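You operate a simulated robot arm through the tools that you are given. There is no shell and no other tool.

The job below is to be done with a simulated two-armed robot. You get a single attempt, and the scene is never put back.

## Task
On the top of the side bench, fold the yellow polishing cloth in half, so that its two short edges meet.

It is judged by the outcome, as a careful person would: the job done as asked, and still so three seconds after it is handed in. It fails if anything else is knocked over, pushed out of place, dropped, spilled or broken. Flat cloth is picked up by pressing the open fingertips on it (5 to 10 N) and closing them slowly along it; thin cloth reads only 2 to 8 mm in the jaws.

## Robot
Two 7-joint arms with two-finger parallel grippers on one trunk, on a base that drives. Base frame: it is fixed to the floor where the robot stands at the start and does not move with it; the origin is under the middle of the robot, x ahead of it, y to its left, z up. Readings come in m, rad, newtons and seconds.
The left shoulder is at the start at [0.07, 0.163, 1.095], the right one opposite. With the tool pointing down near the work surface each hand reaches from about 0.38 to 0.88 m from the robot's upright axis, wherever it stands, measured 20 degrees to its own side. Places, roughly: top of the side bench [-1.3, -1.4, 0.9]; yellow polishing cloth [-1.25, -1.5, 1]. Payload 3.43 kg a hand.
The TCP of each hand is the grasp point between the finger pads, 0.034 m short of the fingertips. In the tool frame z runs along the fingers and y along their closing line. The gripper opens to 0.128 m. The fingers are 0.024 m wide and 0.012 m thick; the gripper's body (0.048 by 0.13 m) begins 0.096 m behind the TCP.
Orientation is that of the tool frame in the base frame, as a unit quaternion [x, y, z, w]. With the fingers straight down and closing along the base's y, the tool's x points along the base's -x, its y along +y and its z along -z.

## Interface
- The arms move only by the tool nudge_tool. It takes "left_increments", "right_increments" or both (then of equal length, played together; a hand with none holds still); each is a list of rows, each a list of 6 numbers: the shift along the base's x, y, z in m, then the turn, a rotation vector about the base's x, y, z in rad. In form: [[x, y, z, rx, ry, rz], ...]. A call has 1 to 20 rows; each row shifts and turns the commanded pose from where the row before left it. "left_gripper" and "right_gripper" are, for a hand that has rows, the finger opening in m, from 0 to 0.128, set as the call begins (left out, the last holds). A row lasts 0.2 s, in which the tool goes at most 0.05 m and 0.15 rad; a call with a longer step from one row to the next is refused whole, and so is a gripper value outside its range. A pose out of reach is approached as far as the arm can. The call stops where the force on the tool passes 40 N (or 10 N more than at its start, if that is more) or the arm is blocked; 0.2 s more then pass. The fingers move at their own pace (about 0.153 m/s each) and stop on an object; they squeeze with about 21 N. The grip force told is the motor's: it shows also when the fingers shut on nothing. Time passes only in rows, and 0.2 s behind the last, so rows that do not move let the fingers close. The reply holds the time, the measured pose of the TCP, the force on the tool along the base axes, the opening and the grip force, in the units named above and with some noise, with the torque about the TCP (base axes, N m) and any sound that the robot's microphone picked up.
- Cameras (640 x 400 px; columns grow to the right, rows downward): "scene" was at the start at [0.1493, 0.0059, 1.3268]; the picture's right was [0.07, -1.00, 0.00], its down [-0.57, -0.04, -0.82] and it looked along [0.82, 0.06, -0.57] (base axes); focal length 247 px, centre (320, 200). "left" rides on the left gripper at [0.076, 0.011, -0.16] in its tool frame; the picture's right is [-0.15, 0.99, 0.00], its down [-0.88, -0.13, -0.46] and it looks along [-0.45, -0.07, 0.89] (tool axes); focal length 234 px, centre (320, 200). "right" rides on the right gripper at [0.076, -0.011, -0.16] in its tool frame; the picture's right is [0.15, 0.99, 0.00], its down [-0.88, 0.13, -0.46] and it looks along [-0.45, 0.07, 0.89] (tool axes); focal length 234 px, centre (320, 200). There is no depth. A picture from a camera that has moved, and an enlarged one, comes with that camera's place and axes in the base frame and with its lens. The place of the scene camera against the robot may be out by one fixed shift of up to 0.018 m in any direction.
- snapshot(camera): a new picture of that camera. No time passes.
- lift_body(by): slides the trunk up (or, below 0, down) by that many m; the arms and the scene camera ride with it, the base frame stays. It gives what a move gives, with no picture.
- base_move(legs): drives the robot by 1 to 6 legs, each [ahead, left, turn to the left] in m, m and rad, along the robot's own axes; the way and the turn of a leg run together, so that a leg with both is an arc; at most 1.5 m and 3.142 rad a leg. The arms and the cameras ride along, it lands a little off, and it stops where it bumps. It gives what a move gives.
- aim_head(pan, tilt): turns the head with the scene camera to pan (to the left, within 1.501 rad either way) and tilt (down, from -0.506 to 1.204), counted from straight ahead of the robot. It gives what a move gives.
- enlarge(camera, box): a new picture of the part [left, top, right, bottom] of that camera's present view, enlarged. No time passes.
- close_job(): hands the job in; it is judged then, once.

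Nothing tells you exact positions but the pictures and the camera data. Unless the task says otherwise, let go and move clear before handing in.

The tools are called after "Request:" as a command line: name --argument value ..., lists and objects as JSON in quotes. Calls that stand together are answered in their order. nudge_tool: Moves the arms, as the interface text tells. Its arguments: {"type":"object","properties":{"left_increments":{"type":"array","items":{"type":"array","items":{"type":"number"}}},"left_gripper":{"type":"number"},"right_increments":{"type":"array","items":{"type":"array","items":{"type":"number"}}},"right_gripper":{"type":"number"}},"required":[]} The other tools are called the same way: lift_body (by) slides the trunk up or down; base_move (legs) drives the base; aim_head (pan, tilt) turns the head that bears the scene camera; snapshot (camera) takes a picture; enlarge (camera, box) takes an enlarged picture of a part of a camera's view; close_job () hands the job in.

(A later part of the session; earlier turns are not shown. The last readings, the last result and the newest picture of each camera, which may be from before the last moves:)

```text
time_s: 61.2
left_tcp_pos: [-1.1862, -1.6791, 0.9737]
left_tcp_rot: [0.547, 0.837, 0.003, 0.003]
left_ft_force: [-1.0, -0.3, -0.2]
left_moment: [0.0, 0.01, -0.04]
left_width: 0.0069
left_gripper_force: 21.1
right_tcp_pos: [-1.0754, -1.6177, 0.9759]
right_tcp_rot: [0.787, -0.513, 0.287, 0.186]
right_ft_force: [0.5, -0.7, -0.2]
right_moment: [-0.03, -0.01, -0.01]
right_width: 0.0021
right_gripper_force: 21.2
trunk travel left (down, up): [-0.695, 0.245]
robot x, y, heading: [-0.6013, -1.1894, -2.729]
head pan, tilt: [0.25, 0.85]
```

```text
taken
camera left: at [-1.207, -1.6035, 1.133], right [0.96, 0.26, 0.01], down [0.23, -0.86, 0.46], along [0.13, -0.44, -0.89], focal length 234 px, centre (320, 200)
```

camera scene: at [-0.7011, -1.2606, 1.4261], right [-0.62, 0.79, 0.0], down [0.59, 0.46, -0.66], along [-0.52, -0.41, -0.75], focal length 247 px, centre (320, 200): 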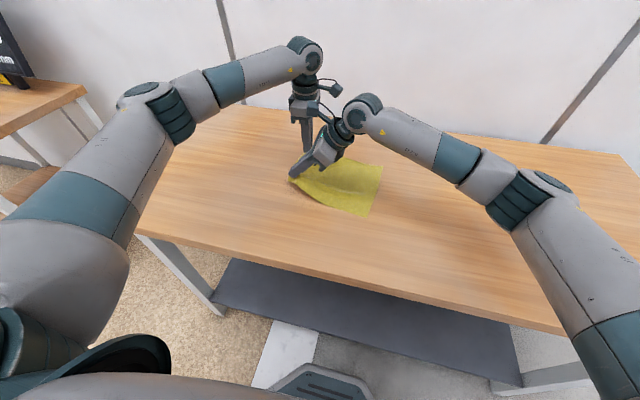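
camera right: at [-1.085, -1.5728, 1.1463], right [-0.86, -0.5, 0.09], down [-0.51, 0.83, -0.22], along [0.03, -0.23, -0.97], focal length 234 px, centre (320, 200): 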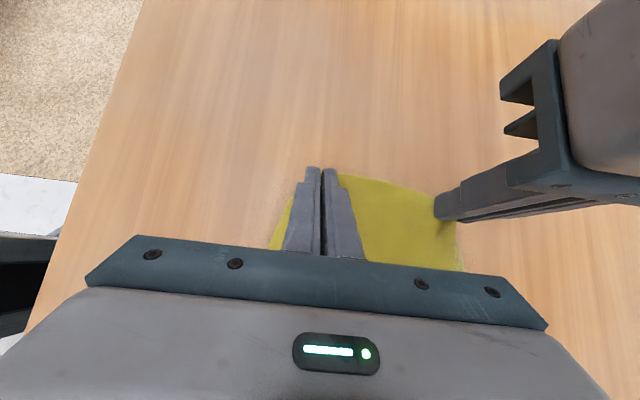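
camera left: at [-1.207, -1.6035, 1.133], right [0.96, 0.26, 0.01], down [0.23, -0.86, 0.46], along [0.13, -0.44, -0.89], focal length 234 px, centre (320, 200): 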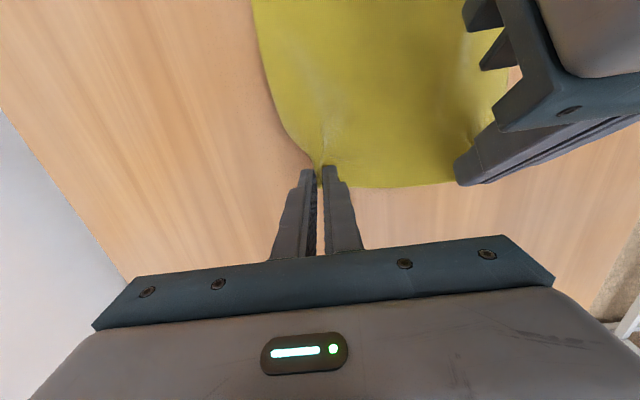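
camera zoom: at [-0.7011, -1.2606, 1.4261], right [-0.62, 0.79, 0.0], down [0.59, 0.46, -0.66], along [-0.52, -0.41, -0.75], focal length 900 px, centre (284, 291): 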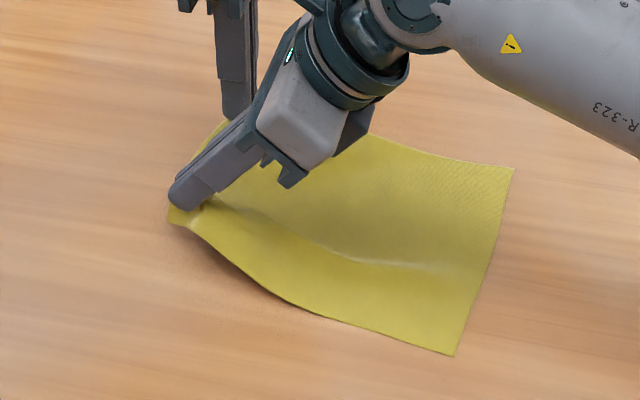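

Both corners are up and the edge hangs between them. I'll carry both hands together along an arc to the right, first half now, gradually leaning them so the held edge turns over.

Request:
nudge_tool --left_increments '[[-0.00516, 0.01172, 0.0194, -0.0458, -0.0201, 0], [-0.00701, 0.01593, 0.0139, -0.0458, -0.0201, 0], [-0.00882, 0.02005, 0.0088, -0.0458, -0.0201, 0], [-0.00975, 0.02215, 0.0047, -0.0458, -0.0201, 0], [-0.01063, 0.02416, 0.0017, -0.0458, -0.0201, 0], [-0.01063, 0.02416, -0.0014, -0.0458, -0.0201, 0]]' --right_increments '[[-0.00483, 0.01098, 0.0188, -0.0384, -0.0169, 0], [-0.00657, 0.01492, 0.0133, -0.0384, -0.0169, 0], [-0.00826, 0.01876, 0.0083, -0.0384, -0.0169, 0], [-0.00635, 0.0219, 0.0042, -0.0384, -0.0169, 0], [-0.0072, 0.02382, 0.0012, -0.0384, -0.0169, 0], [-0.00716, 0.02373, -0.0019, -0.0384, -0.0169, 0]]'

Request:
snapshot --camera "scene"

Request:
enlarge --camera "scene" --box '[260, 100, 420, 230]'

Request:
snapshot --camera "right"

```text
time_s: 62.6
left_tcp_pos: [-1.239, -1.5576, 1.0198]
left_tcp_rot: [0.54, 0.828, -0.081, 0.129]
left_ft_force: [3.5, 2.1, 0.8]
left_moment: [0.0, -0.08, 0.03]
left_width: 0.007
left_gripper_force: 21.1
right_tcp_pos: [-1.1169, -1.5023, 1.0187]
right_tcp_rot: [0.744, -0.486, 0.384, 0.251]
right_ft_force: [-2.8, 0.0, 0.4]
right_moment: [-0.04, 0.11, -0.11]
right_width: 0.002
right_gripper_force: 21.2
trunk travel left (down, up): [-0.695, 0.245]
robot x, y, heading: [-0.6065, -1.1887, -2.728]
head pan, tilt: [0.25, 0.85]
```

```text
taken
camera scene: at [-0.7023, -1.2571, 1.4262], right [-0.62, 0.79, 0.0], down [0.59, 0.46, -0.66], along [-0.52, -0.41, -0.75], focal length 247 px, centre (320, 200)
```

scene: 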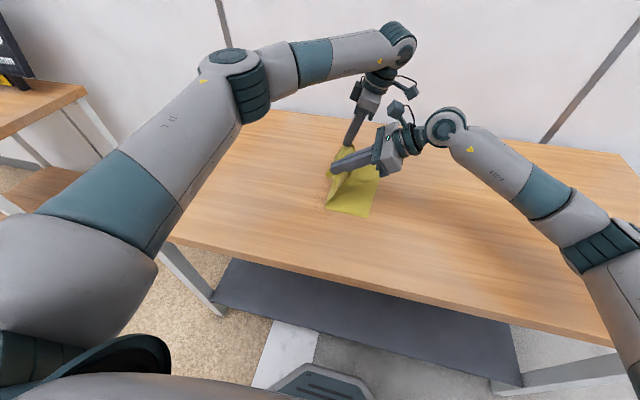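

```text
3.08 times, centred on (340, 165) of scene
camera zoom: at [-0.7023, -1.2571, 1.4262], right [-0.62, 0.79, 0.0], down [0.59, 0.46, -0.66], along [-0.52, -0.41, -0.75], focal length 761 px, centre (258, 308)
```

zoom: 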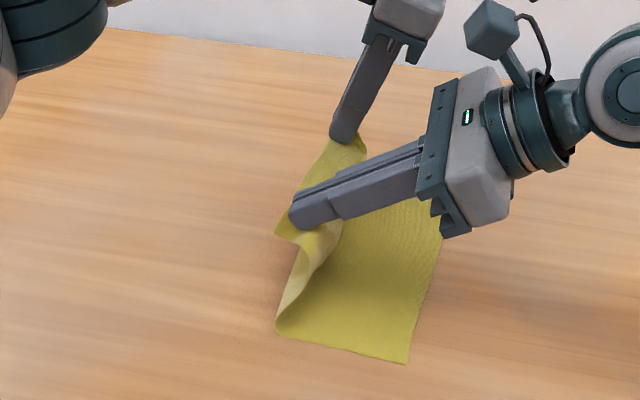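

```text
taken
camera right: at [-1.1431, -1.4178, 1.1731], right [-0.87, -0.48, 0.12], down [-0.47, 0.76, -0.45], along [0.13, -0.45, -0.88], focal length 234 px, centre (320, 200)
```

right: 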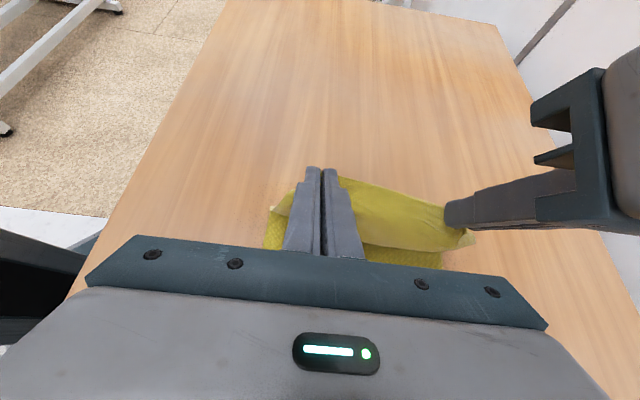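

The fold is going well: the cloth has turned over neatly, and the lower half has not moved. The small tension shows the edge is taut between the hands, so I'll stop spreading them and carry on along the arc, stopping just above the right edge.

Request:
nudge_tool --left_increments '[[-0.00809, 0.02398, -0.0046, -0.0458, -0.0201, 0], [-0.00716, 0.02187, -0.0096, -0.0458, -0.0201, 0], [-0.00628, 0.01986, -0.0126, -0.0458, -0.0201, 0], [-0.00459, 0.01601, -0.0157, -0.0458, -0.0201, 0], [-0.00322, 0.0129, -0.0198, -0.0458, -0.0201, 0]]' --right_increments '[[-0.00886, 0.0232, -0.0047, -0.0384, -0.0169, 0], [-0.00793, 0.02109, -0.01, -0.0384, -0.0169, 0], [-0.00709, 0.01917, -0.013, -0.0384, -0.0169, 0], [-0.00536, 0.01524, -0.0161, -0.0384, -0.0169, 0], [-0.00403, 0.01222, -0.0201, -0.0384, -0.0169, 0]]'

Request:
snapshot --camera "scene"

Request:
enlarge --camera "scene" --box '[280, 100, 440, 230]'

Request:
snapshot --camera "right"

Request:
snapshot --camera "left"

```text
time_s: 63.8
left_tcp_pos: [-1.2693, -1.4643, 0.9602]
left_tcp_rot: [0.525, 0.806, -0.146, 0.23]
left_ft_force: [0.2, -0.2, -0.4]
left_moment: [-0.03, -0.03, 0.0]
left_width: 0.007
left_gripper_force: 21.0
right_tcp_pos: [-1.149, -1.4143, 0.9551]
right_tcp_rot: [0.7, -0.457, 0.46, 0.3]
right_ft_force: [-0.6, 0.2, -0.4]
right_moment: [0.01, 0.0, 0.03]
right_width: 0.0024
right_gripper_force: 21.1
trunk travel left (down, up): [-0.695, 0.245]
robot x, y, heading: [-0.6053, -1.1887, -2.724]
head pan, tilt: [0.25, 0.85]
```

```text
taken
camera scene: at [-0.702, -1.2587, 1.4262], right [-0.62, 0.79, 0.0], down [0.59, 0.46, -0.66], along [-0.52, -0.41, -0.75], focal length 247 px, centre (320, 200)
```

scene: 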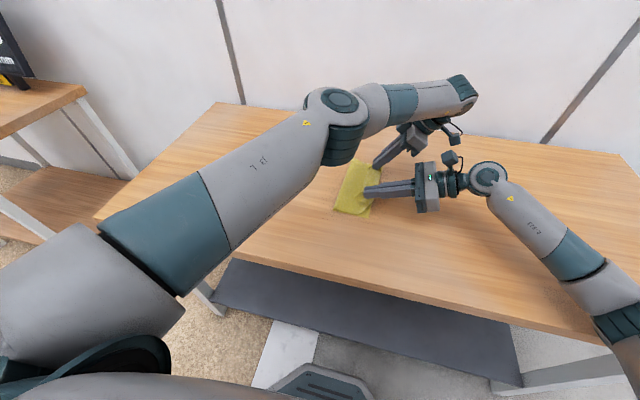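

```text
3.08 times, centred on (360, 165) of scene
camera zoom: at [-0.702, -1.2587, 1.4262], right [-0.62, 0.79, 0.0], down [0.59, 0.46, -0.66], along [-0.52, -0.41, -0.75], focal length 761 px, centre (197, 308)
```

zoom: 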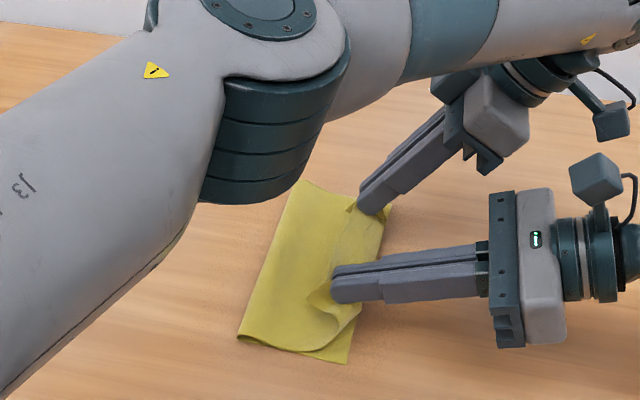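

```text
taken
camera right: at [-1.187, -1.3016, 1.0889], right [-0.88, -0.45, 0.13], down [-0.43, 0.65, -0.63], along [0.2, -0.61, -0.77], focal length 234 px, centre (320, 200)
```

right: 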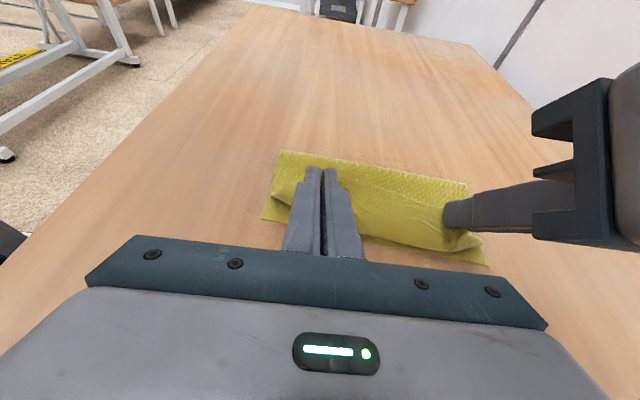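

```text
taken
camera left: at [-1.3183, -1.3233, 1.0554], right [0.95, 0.29, 0.08], down [0.08, -0.52, 0.85], along [0.28, -0.8, -0.52], focal length 234 px, centre (320, 200)
```

left: 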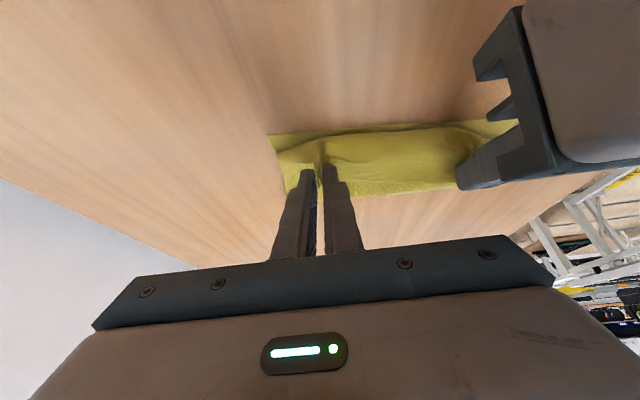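

Request:
enlarge --camera "right" --box '[240, 130, 520, 290]'

Request:
enlarge --camera "left" --box '[240, 100, 540, 270]'

```text
2.29 times, centred on (380, 210) of right
camera zoom: at [-1.187, -1.3016, 1.0889], right [-0.88, -0.45, 0.13], down [-0.43, 0.65, -0.63], along [0.2, -0.61, -0.77], focal length 535 px, centre (183, 177)
```

zoom: 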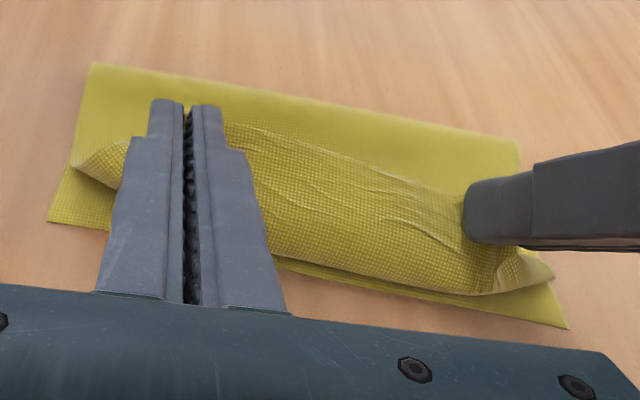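

```text
2.13 times, centred on (390, 185) of left
camera zoom: at [-1.3183, -1.3233, 1.0554], right [0.95, 0.29, 0.08], down [0.08, -0.52, 0.85], along [0.28, -0.8, -0.52], focal length 500 px, centre (171, 232)
```

zoom: 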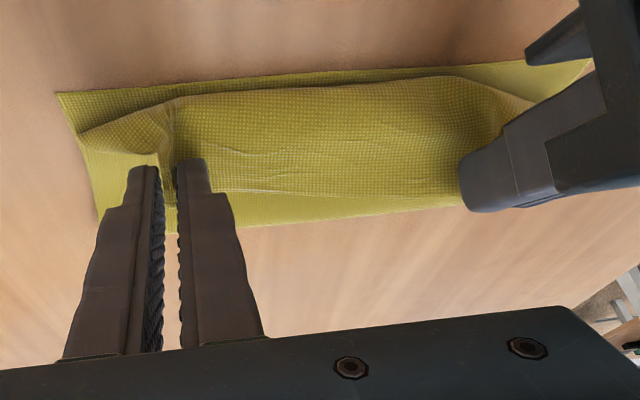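

The cloth has folded over, but the held edge is curled back under itself, and the crease sits about 9.7 cm from the right edge instead of the needed 12.75 cm. I'll back the hands up and left a little so the crease can roll back before I lower them.

Request:
nudge_tool --left_increments '[[0.0045, -0.0103, 0.015, 0, 0, 0], [0.0059, -0.0135, 0.014, 0, 0, 0], [0.0073, -0.0166, 0.011, 0, 0, 0], [0, 0, 0, 0, 0, 0]]' --right_increments '[[0.0043, -0.0098, 0.015, 0, 0, 0], [0.0054, -0.0122, 0.014, 0, 0, 0], [0.0065, -0.0147, 0.011, 0, 0, 0], [0, 0, 0, 0, 0, 0]]'

Request:
enlarge --camera "scene" --box '[280, 100, 440, 230]'

Request:
enlarge --camera "right" --box '[240, 130, 520, 290]'

```text
time_s: 64.8
left_tcp_pos: [-1.2511, -1.5043, 0.9967]
left_tcp_rot: [0.527, 0.805, -0.147, 0.228]
left_ft_force: [0.4, -0.4, 0.2]
left_moment: [-0.01, 0.01, -0.02]
left_width: 0.0066
left_gripper_force: 21.3
right_tcp_pos: [-1.1338, -1.4511, 0.9952]
right_tcp_rot: [0.7, -0.456, 0.461, 0.298]
right_ft_force: [-0.9, -0.2, -0.3]
right_moment: [0.0, 0.01, 0.01]
right_width: 0.0019
right_gripper_force: 20.9
trunk travel left (down, up): [-0.695, 0.245]
robot x, y, heading: [-0.6037, -1.1892, -2.722]
head pan, tilt: [0.25, 0.85]
```

```text
3.08 times, centred on (360, 165) of scene
camera zoom: at [-0.7016, -1.2589, 1.4261], right [-0.61, 0.79, 0.0], down [0.59, 0.46, -0.66], along [-0.52, -0.41, -0.75], focal length 761 px, centre (197, 308)
```

zoom: 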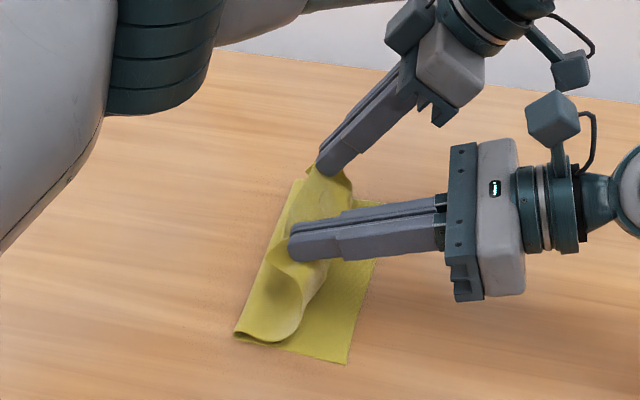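

```text
2.29 times, centred on (380, 210) of right
camera zoom: at [-1.1719, -1.3393, 1.1282], right [-0.88, -0.45, 0.13], down [-0.43, 0.65, -0.63], along [0.2, -0.61, -0.77], focal length 535 px, centre (183, 177)
```

zoom: 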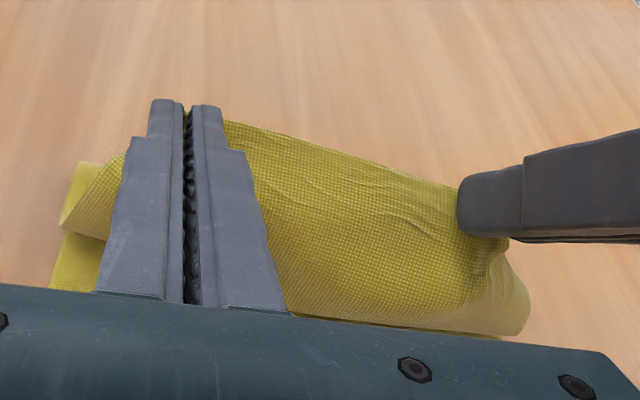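

The crease stayed put and the slack went into a hump, so I need to reopen the fold further. I'll bring the hands back up and left until the crease lifts, then come down lower so more cloth stays on the bench.

Request:
nudge_tool --left_increments '[[0.0067, -0.0153, 0.006, 0, 0, 0], [0.0067, -0.0153, 0.006, 0, 0, 0], [0.0067, -0.0153, 0.004, 0, 0, 0], [0.0067, -0.0153, 0.0, 0, 0, 0], [0, 0, 0, 0, 0, 0]]' --right_increments '[[0.0067, -0.0153, 0.006, 0, 0, 0], [0.0067, -0.0153, 0.006, 0, 0, 0], [0.0067, -0.0153, 0.004, 0, 0, 0], [0.0067, -0.0153, 0.0, 0, 0, 0], [0, 0, 0, 0, 0, 0]]'

Request:
enlarge --camera "scene" --box '[260, 100, 420, 230]'

Request:
enlarge --camera "right" --box '[240, 130, 520, 290]'

```text
time_s: 66.0
left_tcp_pos: [-1.2227, -1.5672, 1.0143]
left_tcp_rot: [0.527, 0.805, -0.147, 0.229]
left_ft_force: [-0.1, 0.5, 0.7]
left_moment: [0.0, 0.04, -0.03]
left_width: 0.0069
left_gripper_force: 20.9
right_tcp_pos: [-1.1071, -1.5088, 1.0109]
right_tcp_rot: [0.7, -0.458, 0.458, 0.299]
right_ft_force: [0.6, -0.1, 0.3]
right_moment: [0.01, 0.01, 0.01]
right_width: 0.002
right_gripper_force: 20.3
trunk travel left (down, up): [-0.695, 0.245]
robot x, y, heading: [-0.6034, -1.1916, -2.725]
head pan, tilt: [0.25, 0.85]
```

```text
3.08 times, centred on (340, 165) of scene
camera zoom: at [-0.7015, -1.2589, 1.4261], right [-0.62, 0.79, 0.0], down [0.59, 0.46, -0.66], along [-0.52, -0.41, -0.75], focal length 761 px, centre (258, 308)
```

zoom: 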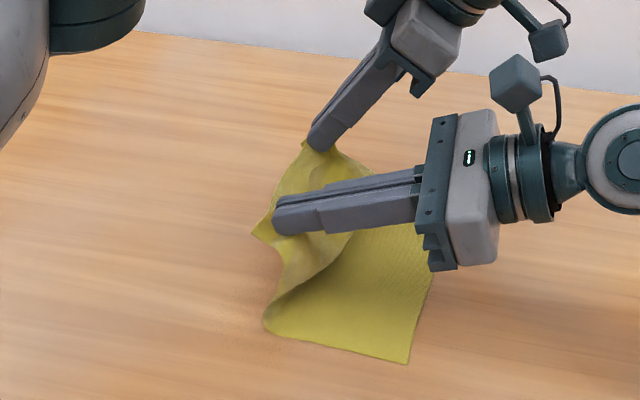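

```text
2.29 times, centred on (380, 210) of right
camera zoom: at [-1.1444, -1.3982, 1.1444], right [-0.88, -0.45, 0.13], down [-0.43, 0.65, -0.63], along [0.2, -0.61, -0.77], focal length 535 px, centre (183, 177)
```

zoom: 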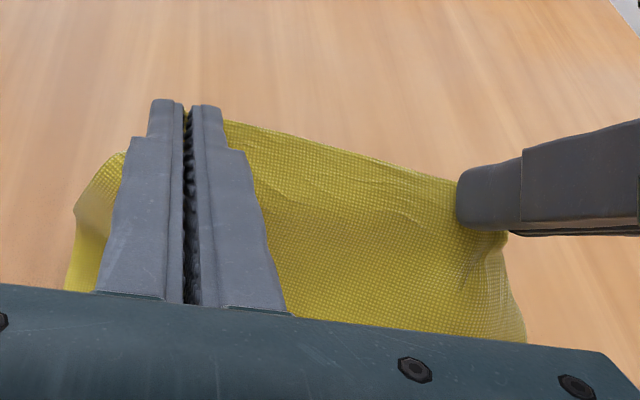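

The crease has rolled back to about 13.3 cm from the right edge. Now I'll lower both hands almost straight down here, leaning them further so the held edge turns outward.

Request:
nudge_tool --left_increments '[[-0.0002, 0.0005, -0.0156, -0.0458, -0.0201, 0], [-0.0002, 0.0005, -0.0156, -0.0458, -0.0201, 0], [-0.0002, 0.0005, -0.0156, -0.0458, -0.0201, 0], [-0.0002, 0.0005, -0.0156, -0.0458, -0.0201, 0], [0, 0, 0, 0, 0, 0]]' --right_increments '[[0, 0, -0.0151, -0.0183, -0.0081, 0], [0, 0, -0.0151, -0.0183, -0.0081, 0], [0, 0, -0.0151, -0.0183, -0.0081, 0], [0, 0, -0.0151, -0.0183, -0.0081, 0], [0, 0, 0, 0, 0, 0]]'

Request:
enlarge --camera "scene" --box '[260, 100, 420, 230]'

Request:
enlarge --camera "right" --box '[240, 130, 520, 290]'

Request:
enlarge --camera "left" --box '[240, 100, 540, 270]'

```text
time_s: 67.3
left_tcp_pos: [-1.2208, -1.5758, 0.9589]
left_tcp_rot: [0.502, 0.784, -0.2, 0.305]
left_ft_force: [-0.5, -6.5, 16.1]
left_moment: [2.24, -0.26, 0.0]
left_width: 0.0069
left_gripper_force: 20.9
right_tcp_pos: [-1.119, -1.5155, 0.9682]
right_tcp_rot: [0.693, -0.44, 0.468, 0.326]
right_ft_force: [1.8, 5.8, -15.8]
right_moment: [-1.17, -1.31, -0.63]
right_width: 0.0023
right_gripper_force: 21.5
trunk travel left (down, up): [-0.695, 0.245]
robot x, y, heading: [-0.6103, -1.1921, -2.722]
head pan, tilt: [0.25, 0.85]
stopped in row 5 (left hand): the force on the tool passed its limit at 42 N (the readings are from after the stop); the commanded pose is now the measured one
```

```text
3.08 times, centred on (340, 165) of scene
camera zoom: at [-0.6939, -1.2673, 1.4248], right [-0.62, 0.78, 0.01], down [0.58, 0.47, -0.66], along [-0.52, -0.41, -0.75], focal length 761 px, centre (258, 308)
```

zoom: 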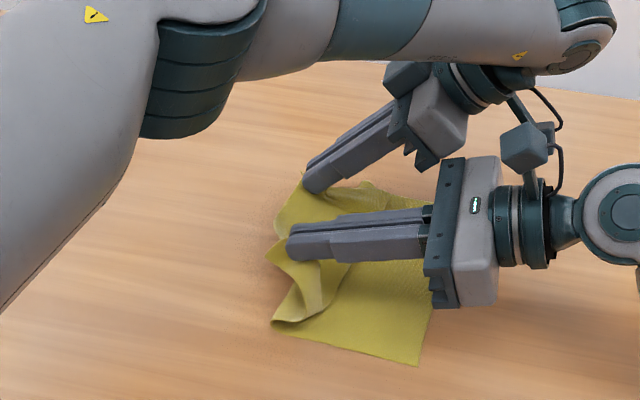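

```text
2.29 times, centred on (380, 210) of right
camera zoom: at [-1.1539, -1.3951, 1.094], right [-0.88, -0.44, 0.18], down [-0.44, 0.61, -0.66], along [0.18, -0.66, -0.73], focal length 535 px, centre (183, 177)
```

zoom: 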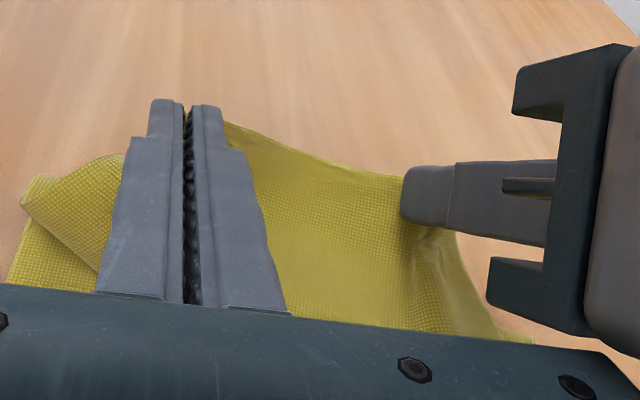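

```text
2.13 times, centred on (390, 185) of left
camera zoom: at [-1.2771, -1.4215, 1.0238], right [0.95, 0.31, 0.09], down [0.03, -0.36, 0.93], along [0.33, -0.88, -0.35], focal length 500 px, centre (171, 232)
```

zoom: 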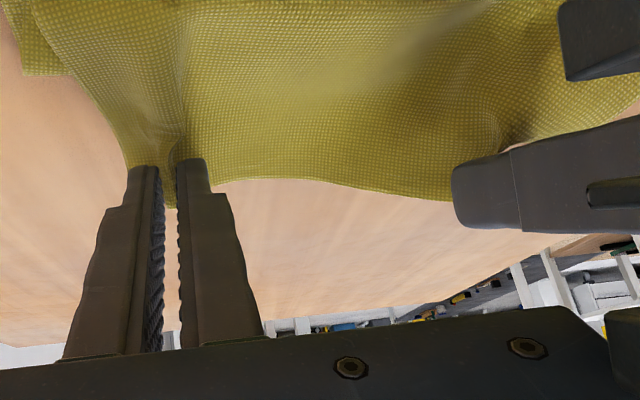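

The two gripper bodies touched while I leaned the left hand further, and the move stopped with about 16 N between them; the cloth is still held. I'll lean the left hand back upright to clear, then restore the right hand's position.

Request:
nudge_tool --left_increments '[[0.001, -0.0024, 0.008, 0.0915, 0.0403, 0], [0.001, -0.0024, 0.006, 0.0915, 0.0403, 0], [0.001, -0.0024, 0.004, 0.0915, 0.0403, 0], [0.001, -0.0024, 0.002, 0.0915, 0.0403, 0], [0, 0, 0, 0, 0, 0]]' --right_increments '[[0, 0, 0, 0, 0, 0], [0, 0, 0, 0, 0, 0], [0.004, 0.0018, 0, 0.008, -0.0183, 0], [0.004, 0.0018, 0, 0.008, -0.0183, 0], [0.003, 0.0012, 0, 0, 0, 0]]'

Request:
enlarge --camera "scene" --box '[260, 100, 420, 230]'

Request:
enlarge --camera "right" --box '[240, 130, 520, 290]'

```text
time_s: 68.5
left_tcp_pos: [-1.2178, -1.5866, 0.9759]
left_tcp_rot: [0.535, 0.828, -0.092, 0.142]
left_ft_force: [-0.1, 0.3, -0.4]
left_moment: [0.0, 0.05, -0.01]
left_width: 0.0069
left_gripper_force: 21.2
right_tcp_pos: [-1.1075, -1.5155, 0.9699]
right_tcp_rot: [0.687, -0.449, 0.479, 0.313]
right_ft_force: [0.5, 0.3, 0.1]
right_moment: [0.01, -0.02, 0.03]
right_width: 0.0018
right_gripper_force: 20.7
trunk travel left (down, up): [-0.695, 0.245]
robot x, y, heading: [-0.6068, -1.1939, -2.721]
head pan, tilt: [0.25, 0.85]
```

```text
3.08 times, centred on (340, 165) of scene
camera zoom: at [-0.6959, -1.2713, 1.4264], right [-0.62, 0.79, 0.01], down [0.59, 0.47, -0.66], along [-0.52, -0.4, -0.75], focal length 761 px, centre (258, 308)
```

zoom: 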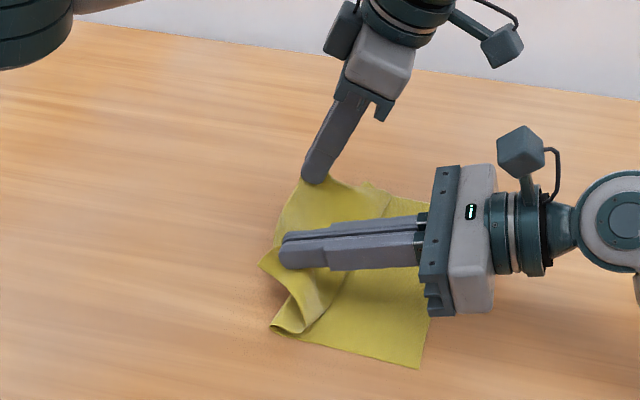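

```text
2.29 times, centred on (380, 210) of right
camera zoom: at [-1.1477, -1.3968, 1.0959], right [-0.89, -0.44, 0.14], down [-0.41, 0.62, -0.67], along [0.21, -0.65, -0.73], focal length 535 px, centre (183, 177)
```

zoom: 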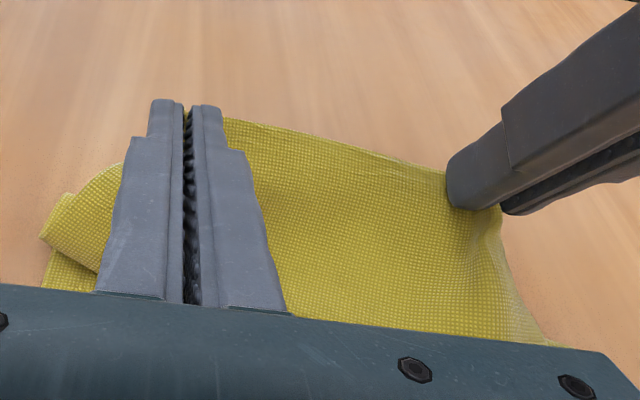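

Clear again, and both corners are still held. The crease is now about 13.5 cm from the right edge, a bit more than the half-length of 12.75 cm. I'll lower both hands close to the cloth here.

Request:
nudge_tool --left_increments '[[0, 0, -0.014, 0, 0, 0], [0, 0, -0.013, 0, 0, 0], [0, 0, 0, 0, 0, 0]]' --right_increments '[[0, 0, -0.014, 0, 0, 0], [0, 0, -0.013, 0, 0, 0], [0, 0, 0, 0, 0, 0]]'

Request:
enlarge --camera "scene" --box '[260, 100, 420, 230]'

Request:
enlarge --camera "left" --box '[200, 60, 560, 270]'

```text
time_s: 69.5
left_tcp_pos: [-1.2125, -1.5889, 0.9507]
left_tcp_rot: [0.531, 0.83, -0.094, 0.142]
left_ft_force: [0.9, 0.0, -0.1]
left_moment: [-0.04, 0.05, -0.04]
left_width: 0.0068
left_gripper_force: 21.0
right_tcp_pos: [-1.1163, -1.5165, 0.9649]
right_tcp_rot: [0.694, -0.437, 0.468, 0.329]
right_ft_force: [0.5, 0.2, 0.8]
right_moment: [0.02, 0.01, 0.01]
right_width: 0.002
right_gripper_force: 21.3
trunk travel left (down, up): [-0.695, 0.245]
robot x, y, heading: [-0.6128, -1.1906, -2.715]
head pan, tilt: [0.25, 0.85]
stopped in row 3 (right hand): the arm was blocked; the commanded pose is now the measured one
```

```text
3.08 times, centred on (340, 165) of scene
camera zoom: at [-0.692, -1.2667, 1.4251], right [-0.63, 0.78, 0.01], down [0.58, 0.47, -0.66], along [-0.52, -0.41, -0.75], focal length 761 px, centre (258, 308)
```

zoom: 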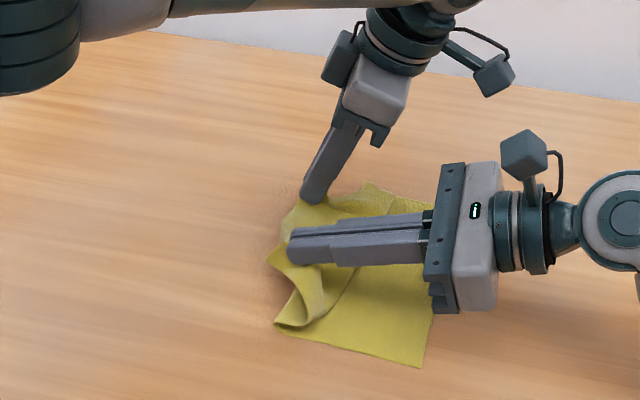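

```text
1.78 times, centred on (380, 165) of left
camera zoom: at [-1.2541, -1.4686, 1.075], right [0.96, 0.29, 0.05], down [0.17, -0.67, 0.73], along [0.24, -0.69, -0.69], focal length 416 px, centre (213, 262)
```

zoom: 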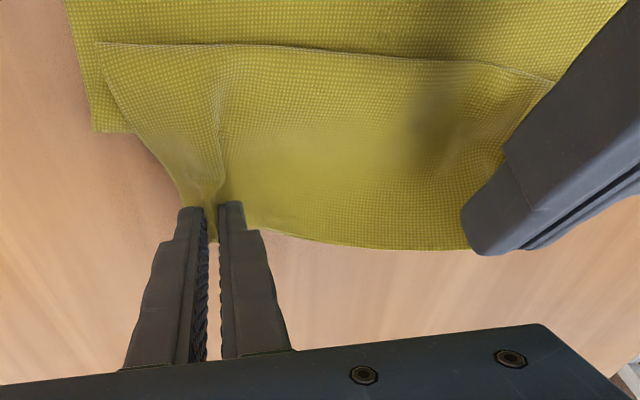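

The right arm reports it is blocked although its tool feels no force, so something further up the arm, perhaps the elbow, must be touching. I'll look at it before moving on.

Request:
aim_head --pan -0.6 --tilt 0.9

Request:
snapshot --camera "scene"

Request:
aim_head --pan 0.1 --tilt 0.8

Request:
snapshot --camera "scene"

```text
time_s: 70.7
left_tcp_pos: [-1.2154, -1.589, 0.9496]
left_tcp_rot: [0.532, 0.83, -0.092, 0.143]
left_ft_force: [-0.5, -0.1, 0.0]
left_moment: [0.0, 0.04, -0.03]
left_width: 0.0068
left_gripper_force: 20.9
right_tcp_pos: [-1.1173, -1.5177, 0.9619]
right_tcp_rot: [0.694, -0.44, 0.469, 0.325]
right_ft_force: [-0.2, -0.4, 0.2]
right_moment: [0.01, -0.04, 0.04]
right_width: 0.002
right_gripper_force: 21.1
trunk travel left (down, up): [-0.695, 0.245]
robot x, y, heading: [-0.6088, -1.1867, -2.717]
head pan, tilt: [-0.6, 0.901]
```

```text
taken
camera scene: at [-0.7083, -1.2078, 1.4233], right [0.17, 0.98, 0.01], down [0.77, -0.13, -0.63], along [-0.62, 0.11, -0.78], focal length 247 px, centre (320, 200)
```

scene: 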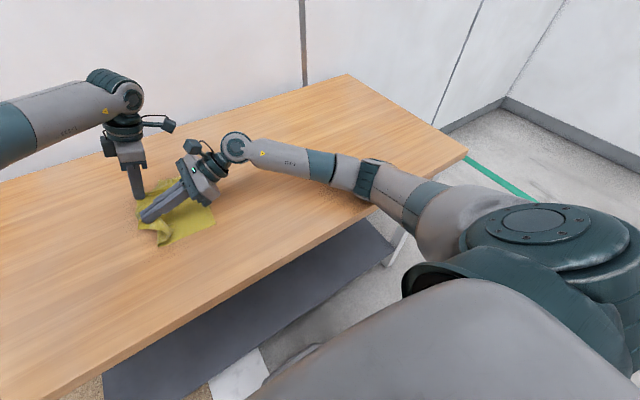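

```text
time_s: 71.8
left_tcp_pos: [-1.2161, -1.5885, 0.9503]
left_tcp_rot: [0.532, 0.829, -0.093, 0.143]
left_ft_force: [0.5, 0.4, -0.3]
left_moment: [0.01, 0.0, 0.02]
left_width: 0.007
left_gripper_force: 21.1
right_tcp_pos: [-1.1193, -1.5168, 0.9612]
right_tcp_rot: [0.694, -0.44, 0.469, 0.325]
right_ft_force: [0.1, 0.4, -0.2]
right_moment: [-0.03, -0.01, -0.03]
right_width: 0.002
right_gripper_force: 21.2
trunk travel left (down, up): [-0.695, 0.245]
robot x, y, heading: [-0.6121, -1.1893, -2.719]
head pan, tilt: [0.099, 0.799]
```

```text
taken
camera scene: at [-0.7039, -1.2616, 1.4308], right [-0.5, 0.87, 0.01], down [0.62, 0.36, -0.7], along [-0.61, -0.34, -0.71], focal length 247 px, centre (320, 200)
```

scene: 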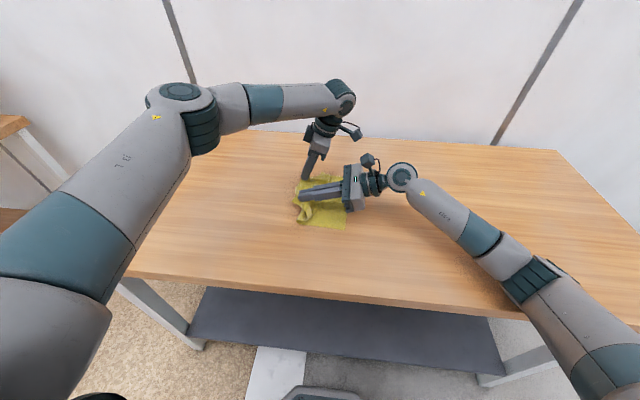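

The right elbow is resting on the front of the bench top because I leaned that hand so far. I'll ease its lean from 70° to about 51° about the held corner, which raises the wrist and elbow.

Request:
nudge_tool --right_increments '[[0.0008, -0.0018, 0.009, 0.0732, 0.0322, 0], [0.0035, -0.0006, 0.007, 0.077, 0.0235, 0], [0.0035, -0.0006, 0.005, 0.077, 0.0235, 0], [0.0035, -0.0006, 0.003, 0.077, 0.0235, 0], [0.003, 0.001, 0, 0, 0, 0]]' --left_increments '[[0, 0, 0.006, 0, 0, 0], [0, 0, 0.006, 0, 0, 0], [0, 0, 0.004, 0, 0, 0], [0, 0, 0, 0, 0, 0], [0, 0, 0, 0, 0, 0]]'

Request:
aim_head --pan -0.6 --tilt 0.9

Request:
snapshot --camera "scene"

```text
time_s: 73.0
left_tcp_pos: [-1.2226, -1.5812, 0.9643]
left_tcp_rot: [0.532, 0.828, -0.093, 0.148]
left_ft_force: [2.6, 2.0, 0.4]
left_moment: [0.05, -0.04, 0.02]
left_width: 0.0067
left_gripper_force: 21.1
right_tcp_pos: [-1.1102, -1.5131, 0.9801]
right_tcp_rot: [0.754, -0.491, 0.366, 0.237]
right_ft_force: [-1.9, -0.6, 0.3]
right_moment: [0.0, 0.07, -0.01]
right_width: 0.0019
right_gripper_force: 21.4
trunk travel left (down, up): [-0.695, 0.245]
robot x, y, heading: [-0.6113, -1.1909, -2.715]
head pan, tilt: [0.099, 0.799]
```

```text
time_s: 74.0
left_tcp_pos: [-1.2232, -1.5805, 0.9643]
left_tcp_rot: [0.532, 0.828, -0.092, 0.149]
left_ft_force: [2.0, 1.8, 1.9]
left_moment: [0.06, -0.12, 0.02]
left_width: 0.0067
left_gripper_force: 21.3
right_tcp_pos: [-1.1099, -1.5123, 0.9788]
right_tcp_rot: [0.753, -0.491, 0.367, 0.238]
right_ft_force: [-2.5, -0.6, -0.2]
right_moment: [-0.04, 0.08, -0.06]
right_width: 0.0021
right_gripper_force: 20.9
trunk travel left (down, up): [-0.695, 0.245]
robot x, y, heading: [-0.6097, -1.1887, -2.719]
head pan, tilt: [-0.6, 0.901]
```

```text
taken
camera scene: at [-0.7196, -1.198, 1.4222], right [0.17, 0.98, 0.0], down [0.77, -0.14, -0.62], along [-0.61, 0.11, -0.78], focal length 247 px, centre (320, 200)
```

scene: 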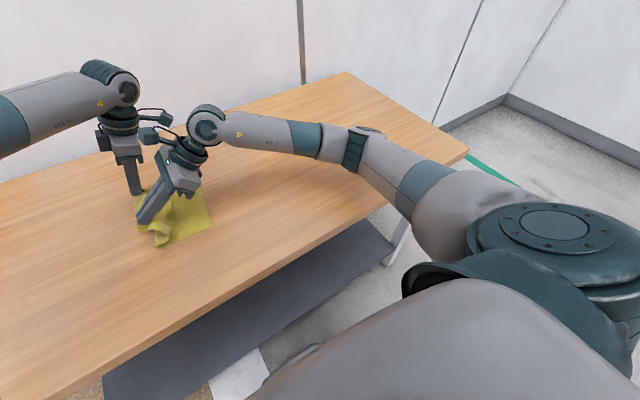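

The elbow is clear and the robot stands level again. I'll relax the slight tension between the hands and check the cloth.

Request:
nudge_tool --right_increments '[[-0.0027, -0.0012, 0, 0, 0, 0], [0, 0, 0, 0, 0, 0]]'

Request:
aim_head --pan 0.25 --tilt 0.85

Request:
enlarge --camera "scene" --box '[260, 100, 420, 230]'

Request:
enlarge --camera "right" --box '[200, 100, 520, 290]'

Request:
enlarge --camera "left" --box '[200, 60, 560, 270]'

```text
time_s: 74.6
left_tcp_pos: [-1.2226, -1.5817, 0.964]
left_tcp_rot: [0.531, 0.829, -0.094, 0.149]
left_ft_force: [-0.1, -0.2, -1.1]
left_moment: [0.02, -0.01, 0.01]
left_width: 0.007
left_gripper_force: 20.3
right_tcp_pos: [-1.1123, -1.5135, 0.9794]
right_tcp_rot: [0.753, -0.491, 0.367, 0.237]
right_ft_force: [0.3, 0.2, -0.8]
right_moment: [0.04, -0.02, 0.0]
right_width: 0.0023
right_gripper_force: 21.0
trunk travel left (down, up): [-0.695, 0.245]
robot x, y, heading: [-0.609, -1.1918, -2.72]
head pan, tilt: [-0.6, 0.901]
```

```text
time_s: 75.8
left_tcp_pos: [-1.2231, -1.5817, 0.9634]
left_tcp_rot: [0.532, 0.829, -0.093, 0.148]
left_ft_force: [1.5, -0.4, 0.0]
left_moment: [0.0, 0.0, -0.01]
left_width: 0.0066
left_gripper_force: 21.1
right_tcp_pos: [-1.1117, -1.5136, 0.9799]
right_tcp_rot: [0.754, -0.491, 0.367, 0.237]
right_ft_force: [0.7, 0.2, 0.3]
right_moment: [-0.03, 0.01, 0.01]
right_width: 0.002
right_gripper_force: 21.1
trunk travel left (down, up): [-0.695, 0.245]
robot x, y, heading: [-0.6089, -1.192, -2.715]
head pan, tilt: [0.25, 0.85]
```

```text
3.08 times, centred on (340, 165) of scene
camera zoom: at [-0.7064, -1.26, 1.4261], right [-0.62, 0.78, 0.0], down [0.59, 0.47, -0.66], along [-0.52, -0.41, -0.75], focal length 761 px, centre (258, 308)
```

zoom: 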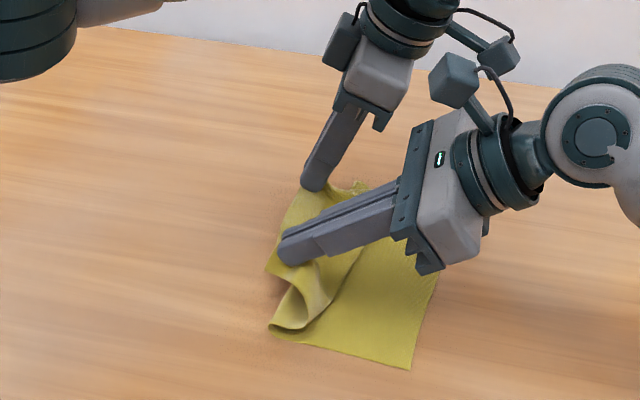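

```text
2.00 times, centred on (360, 195) of right
camera zoom: at [-1.1354, -1.4364, 1.1377], right [-0.87, -0.48, 0.11], down [-0.48, 0.77, -0.41], along [0.11, -0.41, -0.91], focal length 468 px, centre (240, 210)
```

zoom: 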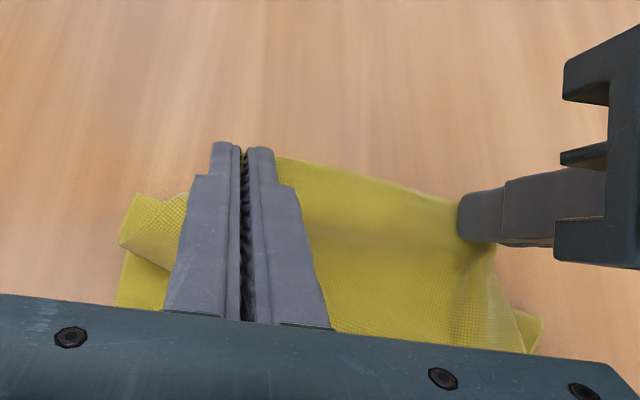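

```text
1.78 times, centred on (380, 165) of left
camera zoom: at [-1.2657, -1.4616, 1.0872], right [0.96, 0.29, 0.05], down [0.16, -0.66, 0.73], along [0.25, -0.69, -0.68], focal length 416 px, centre (213, 262)
```

zoom: 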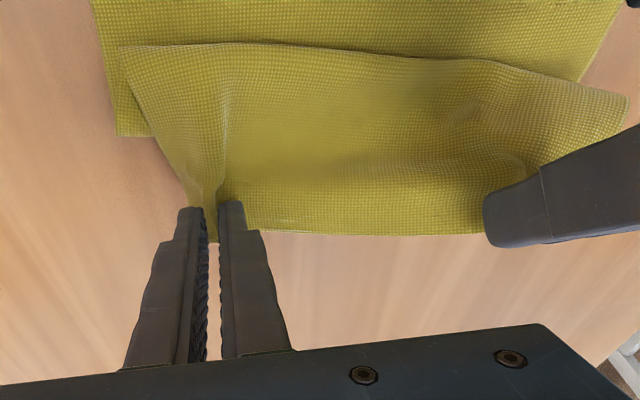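

The near part of the crease is right, but the curled-back edge won't lie flat from this grip. So I'll carry the edge past the right edge, lay it flat on the bench, and re-grip it from the outside, which lets me place it without the curl. I'll raise the trunk first for elbow clearance.

Request:
lift_body --by 0.05

Request:
enlarge --camera "scene" --box '[260, 100, 420, 230]'

```text
time_s: 76.7
left_tcp_pos: [-1.2239, -1.5821, 1.0134]
left_tcp_rot: [0.531, 0.829, -0.093, 0.149]
left_ft_force: [-0.1, 0.3, -0.2]
left_moment: [-0.02, -0.01, -0.03]
left_width: 0.0068
left_gripper_force: 20.7
right_tcp_pos: [-1.1117, -1.5134, 1.0286]
right_tcp_rot: [0.754, -0.49, 0.368, 0.236]
right_ft_force: [-0.1, 0.0, -0.1]
right_moment: [0.01, 0.01, 0.0]
right_width: 0.0019
right_gripper_force: 20.7
trunk travel left (down, up): [-0.745, 0.195]
robot x, y, heading: [-0.6125, -1.1882, -2.723]
head pan, tilt: [0.25, 0.85]
```

```text
3.08 times, centred on (340, 165) of scene
camera zoom: at [-0.7069, -1.2602, 1.476], right [-0.62, 0.78, 0.0], down [0.59, 0.47, -0.66], along [-0.52, -0.41, -0.75], focal length 761 px, centre (258, 308)
```

zoom: 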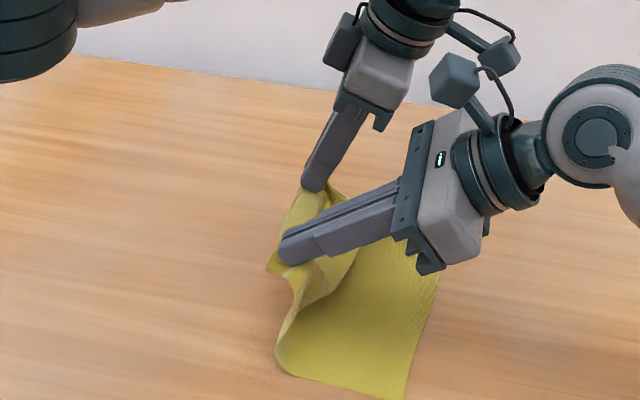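

Now I'll carry both corners right and down towards a point past the right edge, stopping a few centimetres above the bench to check.

Request:
nudge_tool --left_increments '[[-0.00704, 0.02084, 0.007, 0.016, 0.007, 0], [-0.00781, 0.02257, 0.001, 0.016, 0.007, 0], [-0.00934, 0.02605, -0.005, 0.016, 0.007, 0], [-0.00934, 0.02605, -0.011, 0.016, 0.007, 0], [-0.00934, 0.02605, -0.017, 0.016, 0.007, 0], [-0.00781, 0.02257, -0.018, 0.016, 0.007, 0]]' --right_increments '[[-0.0066, 0.01895, -0.0006, 0.0064, 0.0028, 0], [-0.00724, 0.02041, -0.004, 0.0064, 0.0028, 0], [-0.00861, 0.02352, -0.007, 0.0064, 0.0028, 0], [-0.00861, 0.02352, -0.011, 0.0064, 0.0028, 0], [-0.00861, 0.02352, -0.017, 0.0064, 0.0028, 0], [-0.00724, 0.02041, -0.018, 0.0064, 0.0028, 0]]'

Request:
snapshot --camera "scene"

Request:
enlarge --camera "scene" --box '[280, 100, 440, 230]'

Request:
enlarge --camera "right" --box '[200, 100, 520, 290]'

```text
time_s: 78.1
left_tcp_pos: [-1.2754, -1.4355, 0.9666]
left_tcp_rot: [0.537, 0.835, -0.065, 0.106]
left_ft_force: [-0.6, 0.8, -0.1]
left_moment: [-0.02, -0.01, 0.0]
left_width: 0.0069
left_gripper_force: 21.2
right_tcp_pos: [-1.1591, -1.3793, 0.972]
right_tcp_rot: [0.761, -0.496, 0.352, 0.227]
right_ft_force: [-1.6, 0.4, 0.1]
right_moment: [0.02, 0.0, 0.01]
right_width: 0.002
right_gripper_force: 21.1
trunk travel left (down, up): [-0.745, 0.195]
robot x, y, heading: [-0.6091, -1.1933, -2.72]
head pan, tilt: [0.25, 0.85]
```

```text
taken
camera scene: at [-0.7072, -1.2578, 1.4762], right [-0.62, 0.78, 0.0], down [0.59, 0.47, -0.66], along [-0.52, -0.41, -0.75], focal length 247 px, centre (320, 200)
```

scene: 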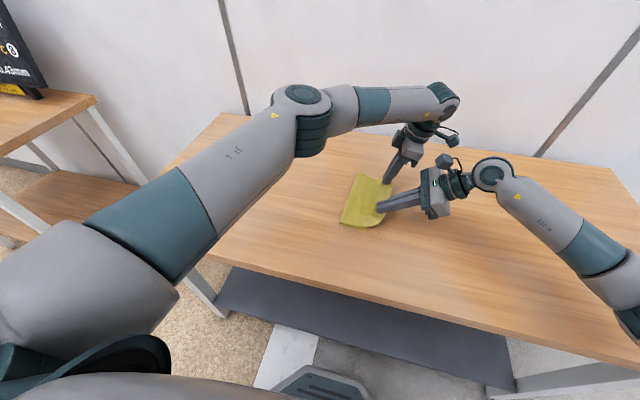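

```text
3.08 times, centred on (360, 165) of scene
camera zoom: at [-0.7072, -1.2578, 1.4762], right [-0.62, 0.78, 0.0], down [0.59, 0.47, -0.66], along [-0.52, -0.41, -0.75], focal length 761 px, centre (197, 308)
```

zoom: 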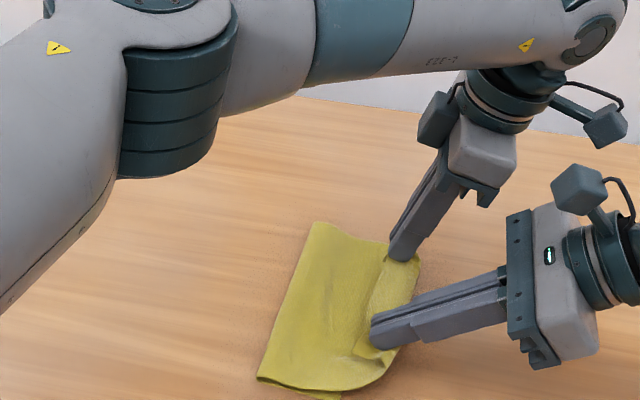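

```text
2.00 times, centred on (360, 195) of right
camera zoom: at [-1.1803, -1.3084, 1.1337], right [-0.87, -0.49, 0.11], down [-0.49, 0.79, -0.37], along [0.1, -0.38, -0.92], focal length 468 px, centre (240, 210)
```

zoom: 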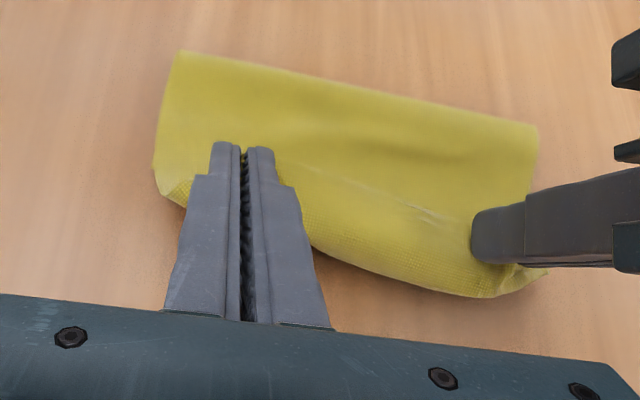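

The flap now passes beyond the right edge. I'll continue right and down to set it onto the bench.

Request:
nudge_tool --left_increments '[[-0.0036, 0.0107, -0.0085, 0, 0, 0], [-0.0036, 0.0107, -0.0085, 0, 0, 0], [-0.0036, 0.0107, -0.008, 0, 0, 0], [0, 0, 0, 0, 0, 0]]' --right_increments '[[-0.0034, 0.0102, -0.01, 0, 0, 0], [-0.0034, 0.0102, -0.01, 0, 0, 0], [-0.0034, 0.0102, -0.009, 0, 0, 0], [0, 0, 0, 0, 0, 0]]'

Request:
enlarge --camera "right" --box '[200, 100, 520, 290]'

Request:
enlarge --camera "left" --box '[200, 60, 560, 270]'

Request:
snapshot --camera "scene"

```text
time_s: 79.1
left_tcp_pos: [-1.285, -1.4057, 0.9442]
left_tcp_rot: [0.536, 0.835, -0.065, 0.106]
left_ft_force: [-0.5, 0.1, 0.2]
left_moment: [0.02, -0.05, -0.01]
left_width: 0.0066
left_gripper_force: 21.5
right_tcp_pos: [-1.1689, -1.3524, 0.942]
right_tcp_rot: [0.762, -0.496, 0.351, 0.226]
right_ft_force: [-0.4, 0.7, 0.1]
right_moment: [0.01, 0.03, 0.04]
right_width: 0.0021
right_gripper_force: 20.7
trunk travel left (down, up): [-0.745, 0.195]
robot x, y, heading: [-0.6115, -1.1876, -2.722]
head pan, tilt: [0.25, 0.85]
```

```text
2.00 times, centred on (360, 195) of right
camera zoom: at [-1.1893, -1.2813, 1.1038], right [-0.87, -0.49, 0.11], down [-0.49, 0.79, -0.37], along [0.1, -0.38, -0.92], focal length 468 px, centre (240, 210)
```

zoom: 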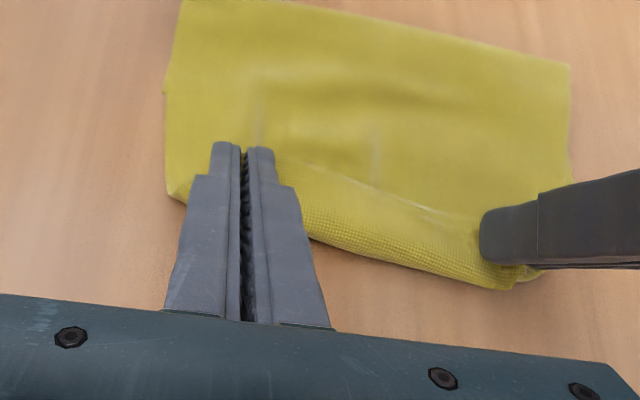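

```text
1.78 times, centred on (380, 165) of left
camera zoom: at [-1.3221, -1.2982, 1.0807], right [0.96, 0.28, 0.04], down [0.19, -0.73, 0.66], along [0.22, -0.62, -0.75], focal length 416 px, centre (213, 262)
```

zoom: 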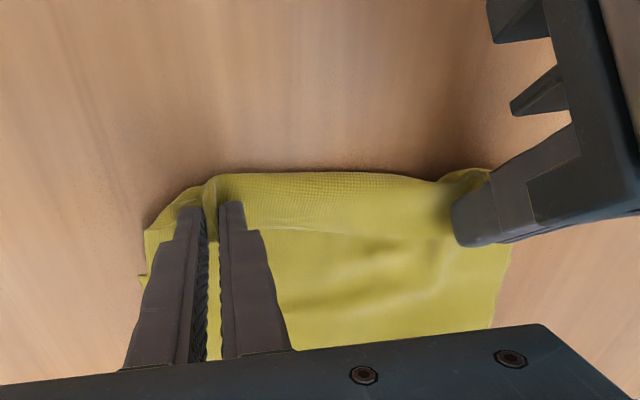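

```text
taken
camera scene: at [-0.7064, -1.2603, 1.4761], right [-0.62, 0.78, 0.0], down [0.59, 0.47, -0.66], along [-0.52, -0.41, -0.75], focal length 247 px, centre (320, 200)
```

scene: 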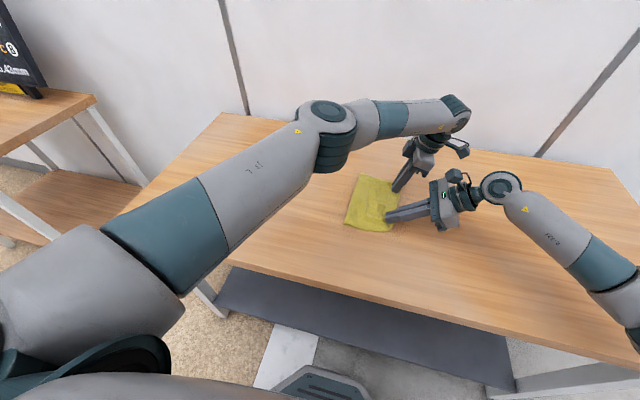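

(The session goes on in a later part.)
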